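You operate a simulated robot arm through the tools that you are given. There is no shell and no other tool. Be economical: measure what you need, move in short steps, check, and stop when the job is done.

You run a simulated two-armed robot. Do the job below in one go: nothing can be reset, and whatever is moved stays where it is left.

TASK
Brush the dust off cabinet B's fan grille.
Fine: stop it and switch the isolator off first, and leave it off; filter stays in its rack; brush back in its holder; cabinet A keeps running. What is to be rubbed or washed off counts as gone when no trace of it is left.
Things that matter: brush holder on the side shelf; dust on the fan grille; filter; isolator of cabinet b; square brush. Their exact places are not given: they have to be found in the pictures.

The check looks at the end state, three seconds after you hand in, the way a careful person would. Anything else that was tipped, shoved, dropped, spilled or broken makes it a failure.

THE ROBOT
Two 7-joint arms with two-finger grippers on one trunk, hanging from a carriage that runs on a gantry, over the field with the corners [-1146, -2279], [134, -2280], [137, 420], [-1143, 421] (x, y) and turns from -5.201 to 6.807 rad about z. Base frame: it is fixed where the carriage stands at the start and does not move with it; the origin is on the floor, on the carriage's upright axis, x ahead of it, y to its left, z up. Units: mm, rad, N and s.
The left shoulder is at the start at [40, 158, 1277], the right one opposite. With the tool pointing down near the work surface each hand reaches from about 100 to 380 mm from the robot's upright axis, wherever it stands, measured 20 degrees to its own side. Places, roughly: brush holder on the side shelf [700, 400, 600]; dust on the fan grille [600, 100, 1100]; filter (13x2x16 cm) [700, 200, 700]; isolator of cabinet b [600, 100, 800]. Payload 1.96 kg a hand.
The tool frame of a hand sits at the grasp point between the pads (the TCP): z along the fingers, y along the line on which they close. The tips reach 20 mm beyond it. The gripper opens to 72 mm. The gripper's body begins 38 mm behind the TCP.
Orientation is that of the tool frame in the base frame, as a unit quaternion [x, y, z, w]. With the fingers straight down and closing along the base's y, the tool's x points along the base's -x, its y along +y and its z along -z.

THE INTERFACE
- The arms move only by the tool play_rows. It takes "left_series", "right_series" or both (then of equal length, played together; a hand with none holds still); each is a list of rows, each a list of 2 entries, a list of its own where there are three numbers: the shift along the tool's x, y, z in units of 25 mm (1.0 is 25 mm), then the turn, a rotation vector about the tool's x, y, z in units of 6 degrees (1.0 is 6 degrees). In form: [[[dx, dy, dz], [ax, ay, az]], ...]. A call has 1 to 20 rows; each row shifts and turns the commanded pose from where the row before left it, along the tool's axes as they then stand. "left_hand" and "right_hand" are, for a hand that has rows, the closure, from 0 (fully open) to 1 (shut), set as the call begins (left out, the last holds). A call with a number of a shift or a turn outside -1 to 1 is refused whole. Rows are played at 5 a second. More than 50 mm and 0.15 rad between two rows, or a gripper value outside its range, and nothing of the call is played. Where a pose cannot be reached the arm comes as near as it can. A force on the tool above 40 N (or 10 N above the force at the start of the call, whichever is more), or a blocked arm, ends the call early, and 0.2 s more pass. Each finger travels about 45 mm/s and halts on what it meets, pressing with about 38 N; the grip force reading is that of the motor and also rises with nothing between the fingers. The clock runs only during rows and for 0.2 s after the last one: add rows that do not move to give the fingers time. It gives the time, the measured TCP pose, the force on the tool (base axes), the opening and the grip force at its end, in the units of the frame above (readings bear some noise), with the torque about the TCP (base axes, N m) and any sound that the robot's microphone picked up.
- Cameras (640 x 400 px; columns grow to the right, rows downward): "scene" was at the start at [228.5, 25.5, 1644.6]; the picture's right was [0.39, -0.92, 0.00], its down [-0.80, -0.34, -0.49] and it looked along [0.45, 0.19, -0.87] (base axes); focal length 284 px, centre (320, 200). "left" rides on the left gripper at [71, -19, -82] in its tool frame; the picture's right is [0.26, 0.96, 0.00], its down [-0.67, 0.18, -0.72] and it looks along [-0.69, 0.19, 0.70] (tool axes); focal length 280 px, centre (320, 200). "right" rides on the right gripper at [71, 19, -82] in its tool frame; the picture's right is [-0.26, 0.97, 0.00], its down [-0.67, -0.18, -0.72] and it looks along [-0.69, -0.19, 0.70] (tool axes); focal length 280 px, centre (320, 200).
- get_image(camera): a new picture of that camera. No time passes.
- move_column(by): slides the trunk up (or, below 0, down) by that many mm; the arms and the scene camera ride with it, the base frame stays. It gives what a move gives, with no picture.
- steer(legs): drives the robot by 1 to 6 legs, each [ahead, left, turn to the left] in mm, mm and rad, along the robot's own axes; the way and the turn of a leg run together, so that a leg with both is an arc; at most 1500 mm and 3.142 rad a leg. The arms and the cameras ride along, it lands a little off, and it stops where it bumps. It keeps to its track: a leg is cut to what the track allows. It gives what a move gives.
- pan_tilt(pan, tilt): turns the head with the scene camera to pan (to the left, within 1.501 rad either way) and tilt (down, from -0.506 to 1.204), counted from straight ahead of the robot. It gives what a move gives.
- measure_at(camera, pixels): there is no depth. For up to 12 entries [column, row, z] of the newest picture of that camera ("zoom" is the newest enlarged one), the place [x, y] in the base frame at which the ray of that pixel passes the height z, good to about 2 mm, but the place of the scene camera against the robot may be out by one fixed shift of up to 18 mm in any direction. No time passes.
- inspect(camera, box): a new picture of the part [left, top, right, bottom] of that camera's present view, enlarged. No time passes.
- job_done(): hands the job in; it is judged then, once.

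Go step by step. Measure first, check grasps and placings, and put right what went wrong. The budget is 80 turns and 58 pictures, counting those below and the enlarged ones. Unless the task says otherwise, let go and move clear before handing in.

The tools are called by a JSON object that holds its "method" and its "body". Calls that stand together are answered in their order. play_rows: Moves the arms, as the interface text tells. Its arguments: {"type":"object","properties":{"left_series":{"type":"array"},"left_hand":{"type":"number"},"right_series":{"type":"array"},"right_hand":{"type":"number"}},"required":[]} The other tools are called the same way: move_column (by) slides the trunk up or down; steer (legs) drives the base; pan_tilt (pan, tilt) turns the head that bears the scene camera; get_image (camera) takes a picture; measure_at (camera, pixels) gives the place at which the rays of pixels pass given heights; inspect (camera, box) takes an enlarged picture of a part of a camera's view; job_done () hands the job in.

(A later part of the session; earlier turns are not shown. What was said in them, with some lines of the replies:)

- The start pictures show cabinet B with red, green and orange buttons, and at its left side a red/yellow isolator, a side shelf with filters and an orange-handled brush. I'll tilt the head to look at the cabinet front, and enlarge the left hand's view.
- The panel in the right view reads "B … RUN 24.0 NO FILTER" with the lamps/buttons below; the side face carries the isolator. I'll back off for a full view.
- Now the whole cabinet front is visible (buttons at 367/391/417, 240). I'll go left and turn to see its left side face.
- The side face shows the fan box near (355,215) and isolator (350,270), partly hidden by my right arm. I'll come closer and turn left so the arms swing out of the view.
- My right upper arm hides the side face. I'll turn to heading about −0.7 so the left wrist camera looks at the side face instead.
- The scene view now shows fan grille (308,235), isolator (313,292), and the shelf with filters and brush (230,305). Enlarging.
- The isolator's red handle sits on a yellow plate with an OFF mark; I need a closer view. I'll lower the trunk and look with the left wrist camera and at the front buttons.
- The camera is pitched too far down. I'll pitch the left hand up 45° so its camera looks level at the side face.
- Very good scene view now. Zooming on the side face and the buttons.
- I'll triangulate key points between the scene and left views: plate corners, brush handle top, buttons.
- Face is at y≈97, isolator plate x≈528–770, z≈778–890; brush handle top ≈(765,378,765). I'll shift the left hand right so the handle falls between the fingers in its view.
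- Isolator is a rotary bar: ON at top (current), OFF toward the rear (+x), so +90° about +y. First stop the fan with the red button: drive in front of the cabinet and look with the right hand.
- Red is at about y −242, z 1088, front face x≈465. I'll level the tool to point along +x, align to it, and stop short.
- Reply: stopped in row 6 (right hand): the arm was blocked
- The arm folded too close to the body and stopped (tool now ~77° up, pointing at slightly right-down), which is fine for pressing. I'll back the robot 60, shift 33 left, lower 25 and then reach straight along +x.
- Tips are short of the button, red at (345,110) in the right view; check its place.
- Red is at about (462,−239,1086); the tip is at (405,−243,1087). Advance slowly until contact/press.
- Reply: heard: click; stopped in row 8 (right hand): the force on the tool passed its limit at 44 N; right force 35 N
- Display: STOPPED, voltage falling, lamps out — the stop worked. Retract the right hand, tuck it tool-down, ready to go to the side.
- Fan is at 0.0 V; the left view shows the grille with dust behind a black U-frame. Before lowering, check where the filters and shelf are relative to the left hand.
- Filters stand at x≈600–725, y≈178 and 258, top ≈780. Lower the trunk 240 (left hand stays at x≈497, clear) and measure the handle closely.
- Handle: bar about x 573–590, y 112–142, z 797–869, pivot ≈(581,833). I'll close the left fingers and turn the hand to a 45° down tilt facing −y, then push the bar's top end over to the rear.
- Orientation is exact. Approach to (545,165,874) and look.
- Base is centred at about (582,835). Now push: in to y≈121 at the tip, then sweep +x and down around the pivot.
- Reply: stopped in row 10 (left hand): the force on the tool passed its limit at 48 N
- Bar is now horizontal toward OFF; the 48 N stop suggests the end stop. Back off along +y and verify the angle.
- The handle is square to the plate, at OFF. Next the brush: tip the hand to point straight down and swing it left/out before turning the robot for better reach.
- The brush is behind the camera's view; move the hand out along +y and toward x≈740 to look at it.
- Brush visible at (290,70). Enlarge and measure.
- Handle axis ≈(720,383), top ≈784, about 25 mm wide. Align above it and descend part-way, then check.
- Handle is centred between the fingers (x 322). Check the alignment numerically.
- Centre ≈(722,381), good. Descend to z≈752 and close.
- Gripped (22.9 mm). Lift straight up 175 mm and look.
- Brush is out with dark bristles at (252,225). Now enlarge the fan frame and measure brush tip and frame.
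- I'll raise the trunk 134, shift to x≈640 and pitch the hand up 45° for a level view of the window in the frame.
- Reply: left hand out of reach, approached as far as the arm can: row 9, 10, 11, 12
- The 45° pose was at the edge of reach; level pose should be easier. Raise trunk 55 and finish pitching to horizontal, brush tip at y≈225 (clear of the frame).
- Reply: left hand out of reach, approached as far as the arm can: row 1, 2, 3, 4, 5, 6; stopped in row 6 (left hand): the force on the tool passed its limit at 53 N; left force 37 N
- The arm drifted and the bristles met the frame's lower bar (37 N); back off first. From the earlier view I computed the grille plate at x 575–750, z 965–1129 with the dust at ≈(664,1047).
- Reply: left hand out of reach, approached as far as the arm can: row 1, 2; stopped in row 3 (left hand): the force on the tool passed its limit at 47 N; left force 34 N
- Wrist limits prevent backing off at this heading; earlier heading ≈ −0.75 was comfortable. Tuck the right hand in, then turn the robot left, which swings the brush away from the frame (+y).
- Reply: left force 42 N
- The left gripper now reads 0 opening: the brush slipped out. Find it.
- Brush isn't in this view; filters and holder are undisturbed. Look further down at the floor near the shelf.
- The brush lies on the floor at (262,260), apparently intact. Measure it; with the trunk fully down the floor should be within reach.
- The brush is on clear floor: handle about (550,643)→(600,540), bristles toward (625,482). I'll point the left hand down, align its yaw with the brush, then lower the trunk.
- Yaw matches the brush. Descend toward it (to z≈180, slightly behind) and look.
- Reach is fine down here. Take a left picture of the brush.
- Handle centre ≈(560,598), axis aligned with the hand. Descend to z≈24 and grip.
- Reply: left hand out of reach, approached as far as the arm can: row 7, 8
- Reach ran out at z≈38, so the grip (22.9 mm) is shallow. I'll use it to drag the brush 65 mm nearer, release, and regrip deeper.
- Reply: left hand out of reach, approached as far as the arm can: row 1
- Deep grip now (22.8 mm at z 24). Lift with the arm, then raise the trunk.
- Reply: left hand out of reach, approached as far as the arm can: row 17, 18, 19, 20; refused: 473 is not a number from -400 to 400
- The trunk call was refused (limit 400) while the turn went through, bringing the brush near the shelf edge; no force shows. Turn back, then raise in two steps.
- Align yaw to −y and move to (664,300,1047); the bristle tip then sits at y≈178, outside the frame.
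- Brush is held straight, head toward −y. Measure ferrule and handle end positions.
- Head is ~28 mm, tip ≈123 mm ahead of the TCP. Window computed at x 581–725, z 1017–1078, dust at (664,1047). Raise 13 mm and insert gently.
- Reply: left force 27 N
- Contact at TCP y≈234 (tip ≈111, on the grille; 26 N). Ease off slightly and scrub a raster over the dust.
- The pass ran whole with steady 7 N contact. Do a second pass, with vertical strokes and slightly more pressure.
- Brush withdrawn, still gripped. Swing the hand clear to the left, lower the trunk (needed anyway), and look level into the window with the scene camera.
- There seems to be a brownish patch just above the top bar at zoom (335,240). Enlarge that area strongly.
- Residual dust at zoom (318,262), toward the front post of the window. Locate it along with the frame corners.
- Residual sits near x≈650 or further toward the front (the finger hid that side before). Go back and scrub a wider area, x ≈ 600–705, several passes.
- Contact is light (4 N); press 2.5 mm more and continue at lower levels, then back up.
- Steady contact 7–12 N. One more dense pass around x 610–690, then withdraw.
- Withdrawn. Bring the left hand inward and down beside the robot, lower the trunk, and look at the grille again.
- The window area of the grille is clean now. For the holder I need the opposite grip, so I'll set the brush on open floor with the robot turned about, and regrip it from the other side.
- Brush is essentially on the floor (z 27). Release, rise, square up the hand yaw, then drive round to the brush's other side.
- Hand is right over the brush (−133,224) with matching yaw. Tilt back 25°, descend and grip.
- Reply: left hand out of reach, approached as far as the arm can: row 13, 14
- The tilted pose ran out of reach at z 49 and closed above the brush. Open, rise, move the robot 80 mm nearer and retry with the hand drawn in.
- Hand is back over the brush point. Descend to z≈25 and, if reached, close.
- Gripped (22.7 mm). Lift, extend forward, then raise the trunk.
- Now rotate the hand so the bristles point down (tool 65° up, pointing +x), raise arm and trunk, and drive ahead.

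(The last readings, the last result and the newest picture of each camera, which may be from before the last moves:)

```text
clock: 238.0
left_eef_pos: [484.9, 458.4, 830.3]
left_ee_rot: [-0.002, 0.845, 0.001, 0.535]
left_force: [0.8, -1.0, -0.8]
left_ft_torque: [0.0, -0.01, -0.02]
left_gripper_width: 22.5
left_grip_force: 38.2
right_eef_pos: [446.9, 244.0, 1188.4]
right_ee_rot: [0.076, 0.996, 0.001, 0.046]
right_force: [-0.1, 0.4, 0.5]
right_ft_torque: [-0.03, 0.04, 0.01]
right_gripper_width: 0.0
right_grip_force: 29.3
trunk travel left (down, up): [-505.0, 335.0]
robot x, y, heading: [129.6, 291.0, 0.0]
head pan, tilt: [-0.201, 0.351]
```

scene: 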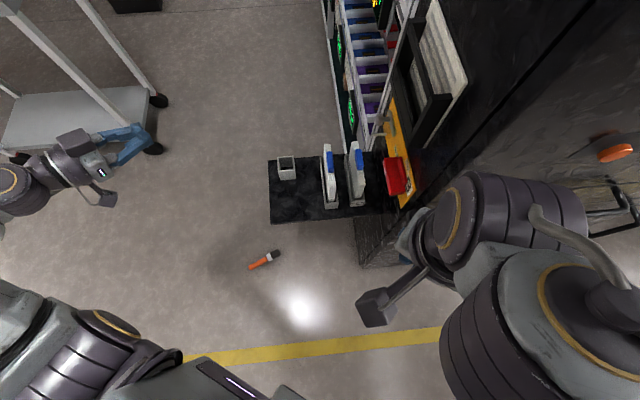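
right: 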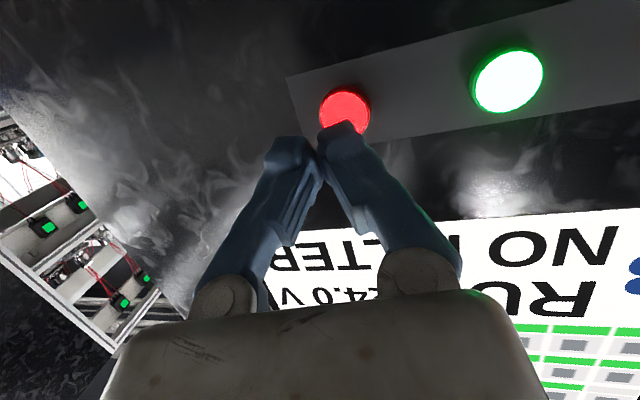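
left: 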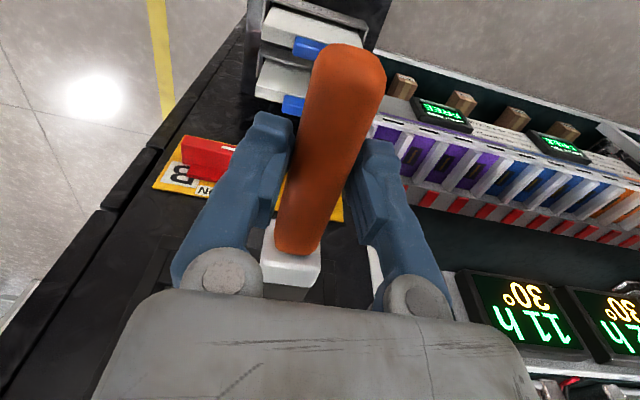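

Brush vertical, hand level at (485,458,830). Move over the holder to (710,382) and take the last picture to check alignment.

{"method": "play_rows", "body": {"left_series": [[[-0.423, -0.338, 0.906], [0, 0, 0]], [[-0.423, -0.338, 0.906], [0, 0, 0]], [[-0.423, -0.338, 0.906], [0, 0, 0]], [[-0.423, -0.338, 0.906], [0, 0, 0]], [[-0.423, -0.338, 0.906], [0, 0, 0]], [[-0.423, -0.338, 0.906], [0, 0, 0]], [[-0.423, -0.338, 0.906], [0, 0, 0]], [[-0.423, -0.338, 0.906], [0, 0, 0]], [[-0.423, -0.338, 0.906], [0, 0, 0]], [[0, 0, 0], [0, 0, 0]]]}}

{"method": "pan_tilt", "body": {"pan": 0.22, "tilt": 1.05}}

{"method": "inspect", "body": {"camera": "scene", "box": [200, 80, 440, 320]}}

```text
clock: 240.2
left_eef_pos: [709.9, 382.7, 828.9]
left_ee_rot: [-0.002, 0.845, 0.001, 0.535]
left_force: [0.2, -0.8, -1.6]
left_ft_torque: [-0.02, 0.05, 0.04]
left_gripper_width: 22.8
left_grip_force: 38.2
right_eef_pos: [446.5, 244.5, 1188.9]
right_ee_rot: [0.077, 0.996, 0.0, 0.046]
right_force: [-0.1, 0.1, 0.6]
right_ft_torque: [0.01, -0.01, -0.02]
right_gripper_width: 0.2
right_grip_force: 29.9
trunk travel left (down, up): [-505.0, 335.0]
robot x, y, heading: [130.1, 287.2, 0.0]
head pan, tilt: [-0.201, 0.351]
```

```text
clock: 241.3
left_eef_pos: [709.9, 382.9, 829.6]
left_ee_rot: [-0.001, 0.844, 0.0, 0.536]
left_force: [-0.1, -0.7, -1.2]
left_ft_torque: [0.01, -0.02, 0.0]
left_gripper_width: 22.8
left_grip_force: 38.4
right_eef_pos: [445.6, 244.4, 1188.9]
right_ee_rot: [0.077, 0.996, 0.001, 0.046]
right_force: [0.3, -0.6, 0.2]
right_ft_torque: [-0.02, -0.01, 0.02]
right_gripper_width: 0.3
right_grip_force: 29.9
trunk travel left (down, up): [-505.0, 335.0]
robot x, y, heading: [128.0, 290.1, 0.006]
head pan, tilt: [0.22, 1.051]
```

```text
1.67 times, centred on (320, 200) of scene
```

zoom: 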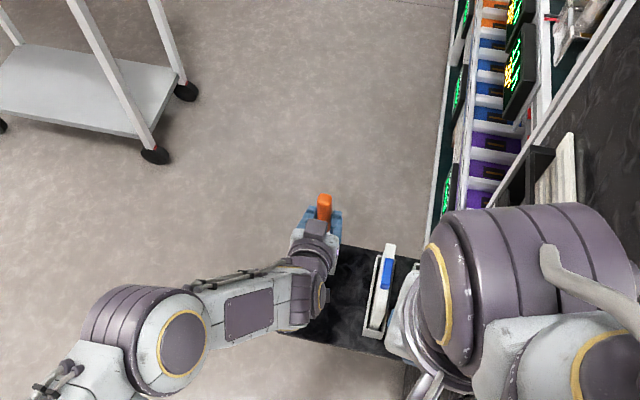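

The holder is hidden under the hand, but the handle top is visible at zoom (324,203). Measure it to check the brush's place relative to the hand.

{"method": "measure_at", "body": {"camera": "zoom", "pixels": [[324, 196, 884], [317, 208, 880], [332, 208, 880], [324, 205, 884], [324, 218, 860], [343, 250, 600], [386, 247, 790]]}}

```text
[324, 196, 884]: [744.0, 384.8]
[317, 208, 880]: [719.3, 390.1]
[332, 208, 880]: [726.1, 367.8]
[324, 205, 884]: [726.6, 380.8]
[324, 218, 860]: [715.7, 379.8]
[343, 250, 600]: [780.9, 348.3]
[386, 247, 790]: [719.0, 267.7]
```

Brush centre fits (≈720,383). Descend slowly to z≈755 and watch the force.

{"method": "play_rows", "body": {"left_series": [[[0.544, 0, 0.254], [0, 0, 0]], [[0.544, 0, 0.254], [0, 0, 0]], [[0.362, 0, 0.17], [0, 0, 0]], [[0.362, 0, 0.17], [0, 0, 0]], [[0.362, 0, 0.17], [0, 0, 0]], [[0.272, 0, 0.127], [0, 0, 0]], [[0.272, 0, 0.127], [0, 0, 0]], [[0, 0, 0], [0, 0, 0]]]}}

```text
clock: 243.1
left_eef_pos: [709.0, 383.4, 758.4]
left_ee_rot: [-0.002, 0.844, 0.001, 0.536]
left_force: [3.7, -1.7, 0.0]
left_ft_torque: [-0.08, -0.33, -0.02]
left_gripper_width: 22.5
left_grip_force: 37.9
left hand out of reach, approached as far as the arm can: row 7
right_eef_pos: [446.8, 243.5, 1189.4]
right_ee_rot: [0.077, 0.996, 0.0, 0.047]
right_force: [0.1, 0.0, 0.3]
right_ft_torque: [0.0, -0.01, 0.0]
right_gripper_width: 0.0
right_grip_force: 29.7
trunk travel left (down, up): [-505.0, 335.0]
robot x, y, heading: [128.5, 291.1, 0.007]
head pan, tilt: [0.22, 1.051]
```

Side force of only ~4 N, no upward force: the head has entered the holder. Reach is at its limit, so lower the trunk for the rest.

{"method": "steer", "body": {"legs": [[3, 0, 0]]}}

{"method": "move_column", "body": {"by": -18}}

{"method": "move_column", "body": {"by": -6}}

```text
clock: 243.8
left_eef_pos: [710.3, 383.9, 757.9]
left_ee_rot: [-0.002, 0.845, 0.002, 0.535]
left_force: [0.7, -0.1, -1.6]
left_ft_torque: [-0.01, 0.05, 0.01]
left_gripper_width: 22.9
left_grip_force: 37.8
right_eef_pos: [448.8, 244.7, 1189.2]
right_ee_rot: [0.076, 0.996, 0.001, 0.047]
right_force: [-0.1, -0.5, 0.1]
right_ft_torque: [-0.01, -0.03, 0.02]
right_gripper_width: 0.0
right_grip_force: 29.9
trunk travel left (down, up): [-505.0, 335.0]
robot x, y, heading: [131.7, 293.9, -0.003]
head pan, tilt: [0.22, 1.051]
```

```text
clock: 244.3
left_eef_pos: [714.3, 383.0, 748.8]
left_ee_rot: [-0.003, 0.84, 0.0, 0.542]
left_force: [-1.8, -0.6, 4.5]
left_ft_torque: [0.06, -0.03, 0.01]
left_gripper_width: 22.6
left_grip_force: 37.6
right_eef_pos: [447.8, 245.0, 1172.1]
right_ee_rot: [0.076, 0.996, 0.0, 0.045]
right_force: [-0.9, -0.5, -0.3]
right_ft_torque: [-0.04, 0.02, 0.01]
right_gripper_width: 0.0
right_grip_force: 29.5
trunk travel left (down, up): [-490.0, 350.0]
robot x, y, heading: [129.9, 292.4, 0.002]
head pan, tilt: [0.22, 1.051]
stopped: the force on the tool passed its limit at 49 N (the readings are from after the stop); the commanded pose is now the measured one
```

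```text
clock: 244.7
left_eef_pos: [714.7, 382.6, 747.2]
left_ee_rot: [-0.004, 0.837, 0.0, 0.547]
left_force: [-7.7, 0.6, 7.7]
left_ft_torque: [0.07, 0.21, -0.06]
left_gripper_width: 22.7
left_grip_force: 38.2
right_eef_pos: [446.7, 244.4, 1168.8]
right_ee_rot: [0.076, 0.996, 0.001, 0.045]
right_force: [0.6, -0.1, -0.4]
right_ft_torque: [0.03, 0.01, 0.0]
right_gripper_width: 0.0
right_grip_force: 29.6
trunk travel left (down, up): [-486.0, 354.0]
robot x, y, heading: [128.1, 293.6, -0.002]
head pan, tilt: [0.22, 1.051]
stopped: the force on the tool passed its limit at 44 N (the readings are from after the stop); the commanded pose is now the measured one
```

Upward contact at z≈748 fits the brush bottoming in the holder. Open, let it settle, and draw straight back along the fingers.

{"method": "play_rows", "body": {"left_series": [[[0, 0, 0], [0, 0, 0]], [[0, 0, 0], [0, 0, 0]], [[0, 0, 0], [0, 0, 0]], [[0, 0, 0], [0, 0, 0]], [[0, 0, 0], [0, 0, 0]], [[0, 0, 0], [0, 0, 0]], [[0, 0, -0.4], [0, 0, 0]], [[0, 0, -0.6], [0, 0, 0]], [[0, 0, -1], [0, 0, 0]], [[0, 0, -1], [0, 0, 0]], [[0, 0, -1], [0, 0, 0]], [[0, 0, -1], [0, 0, 0]], [[0, 0, -1], [0, 0, 0]], [[0, 0, 0], [0, 0, 0]]], "left_hand": 0}}

```text
clock: 247.7
left_eef_pos: [580.1, 381.8, 808.8]
left_ee_rot: [-0.003, 0.837, -0.001, 0.547]
left_force: [-0.2, 0.2, 0.1]
left_ft_torque: [0.03, -0.01, 0.01]
left_gripper_width: 72.0
left_grip_force: 0.1
left hand out of reach, approached as far as the arm can: row 7
right_eef_pos: [447.6, 244.0, 1169.7]
right_ee_rot: [0.077, 0.996, 0.001, 0.046]
right_force: [0.2, -0.1, 1.0]
right_ft_torque: [0.02, 0.01, -0.04]
right_gripper_width: 0.0
right_grip_force: 29.2
trunk travel left (down, up): [-486.0, 354.0]
robot x, y, heading: [132.5, 293.4, 0.003]
head pan, tilt: [0.22, 1.051]
5 turns are left
```

The hand came away freely with no force. Drive back a little so everything is clear.

{"method": "steer", "body": {"legs": [[-250, 0, 0]]}}

```text
clock: 249.6
left_eef_pos: [327.9, 380.6, 809.4]
left_ee_rot: [-0.004, 0.837, -0.001, 0.547]
left_force: [-0.5, 0.4, 0.9]
left_ft_torque: [0.03, 0.0, 0.01]
left_gripper_width: 71.9
left_grip_force: 0.0
right_eef_pos: [196.1, 242.6, 1169.7]
right_ee_rot: [0.077, 0.996, 0.002, 0.045]
right_force: [0.9, -0.1, 0.1]
right_ft_torque: [-0.02, -0.01, -0.01]
right_gripper_width: 0.1
right_grip_force: 29.7
trunk travel left (down, up): [-486.0, 354.0]
robot x, y, heading: [-116.5, 289.4, -0.001]
head pan, tilt: [0.22, 1.051]
4 turns are left
```

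Both hands are empty and clear of the cabinet, so I'm handing the job in.

{"method": "job_done", "body": {}}

```text
The job is handed in.
```

The job is handed in: cabinet B's fan is stopped, its isolator is at OFF, and its grille is brushed. The parts of the grille visible in the last close-up were clean; the front post and top bar hid the rest.

- **Brush:** I dropped it once, onto the floor beside the side shelf, and picked it up again. I had no pictures left to check it in its holder. The only evidence is the firm stop I felt as it went in and the hand coming away freely.
- **Fan frame:** before that drop the bristles pressed against the frame's lower bar with a peak of about 53 N. No damage showed in the later pictures.
- **Filters and cabinet A:** I did not touch either one. The filters were still in their racks in the last picture of each, though one was out of sight in the final picture. I never checked cabinet A's display.
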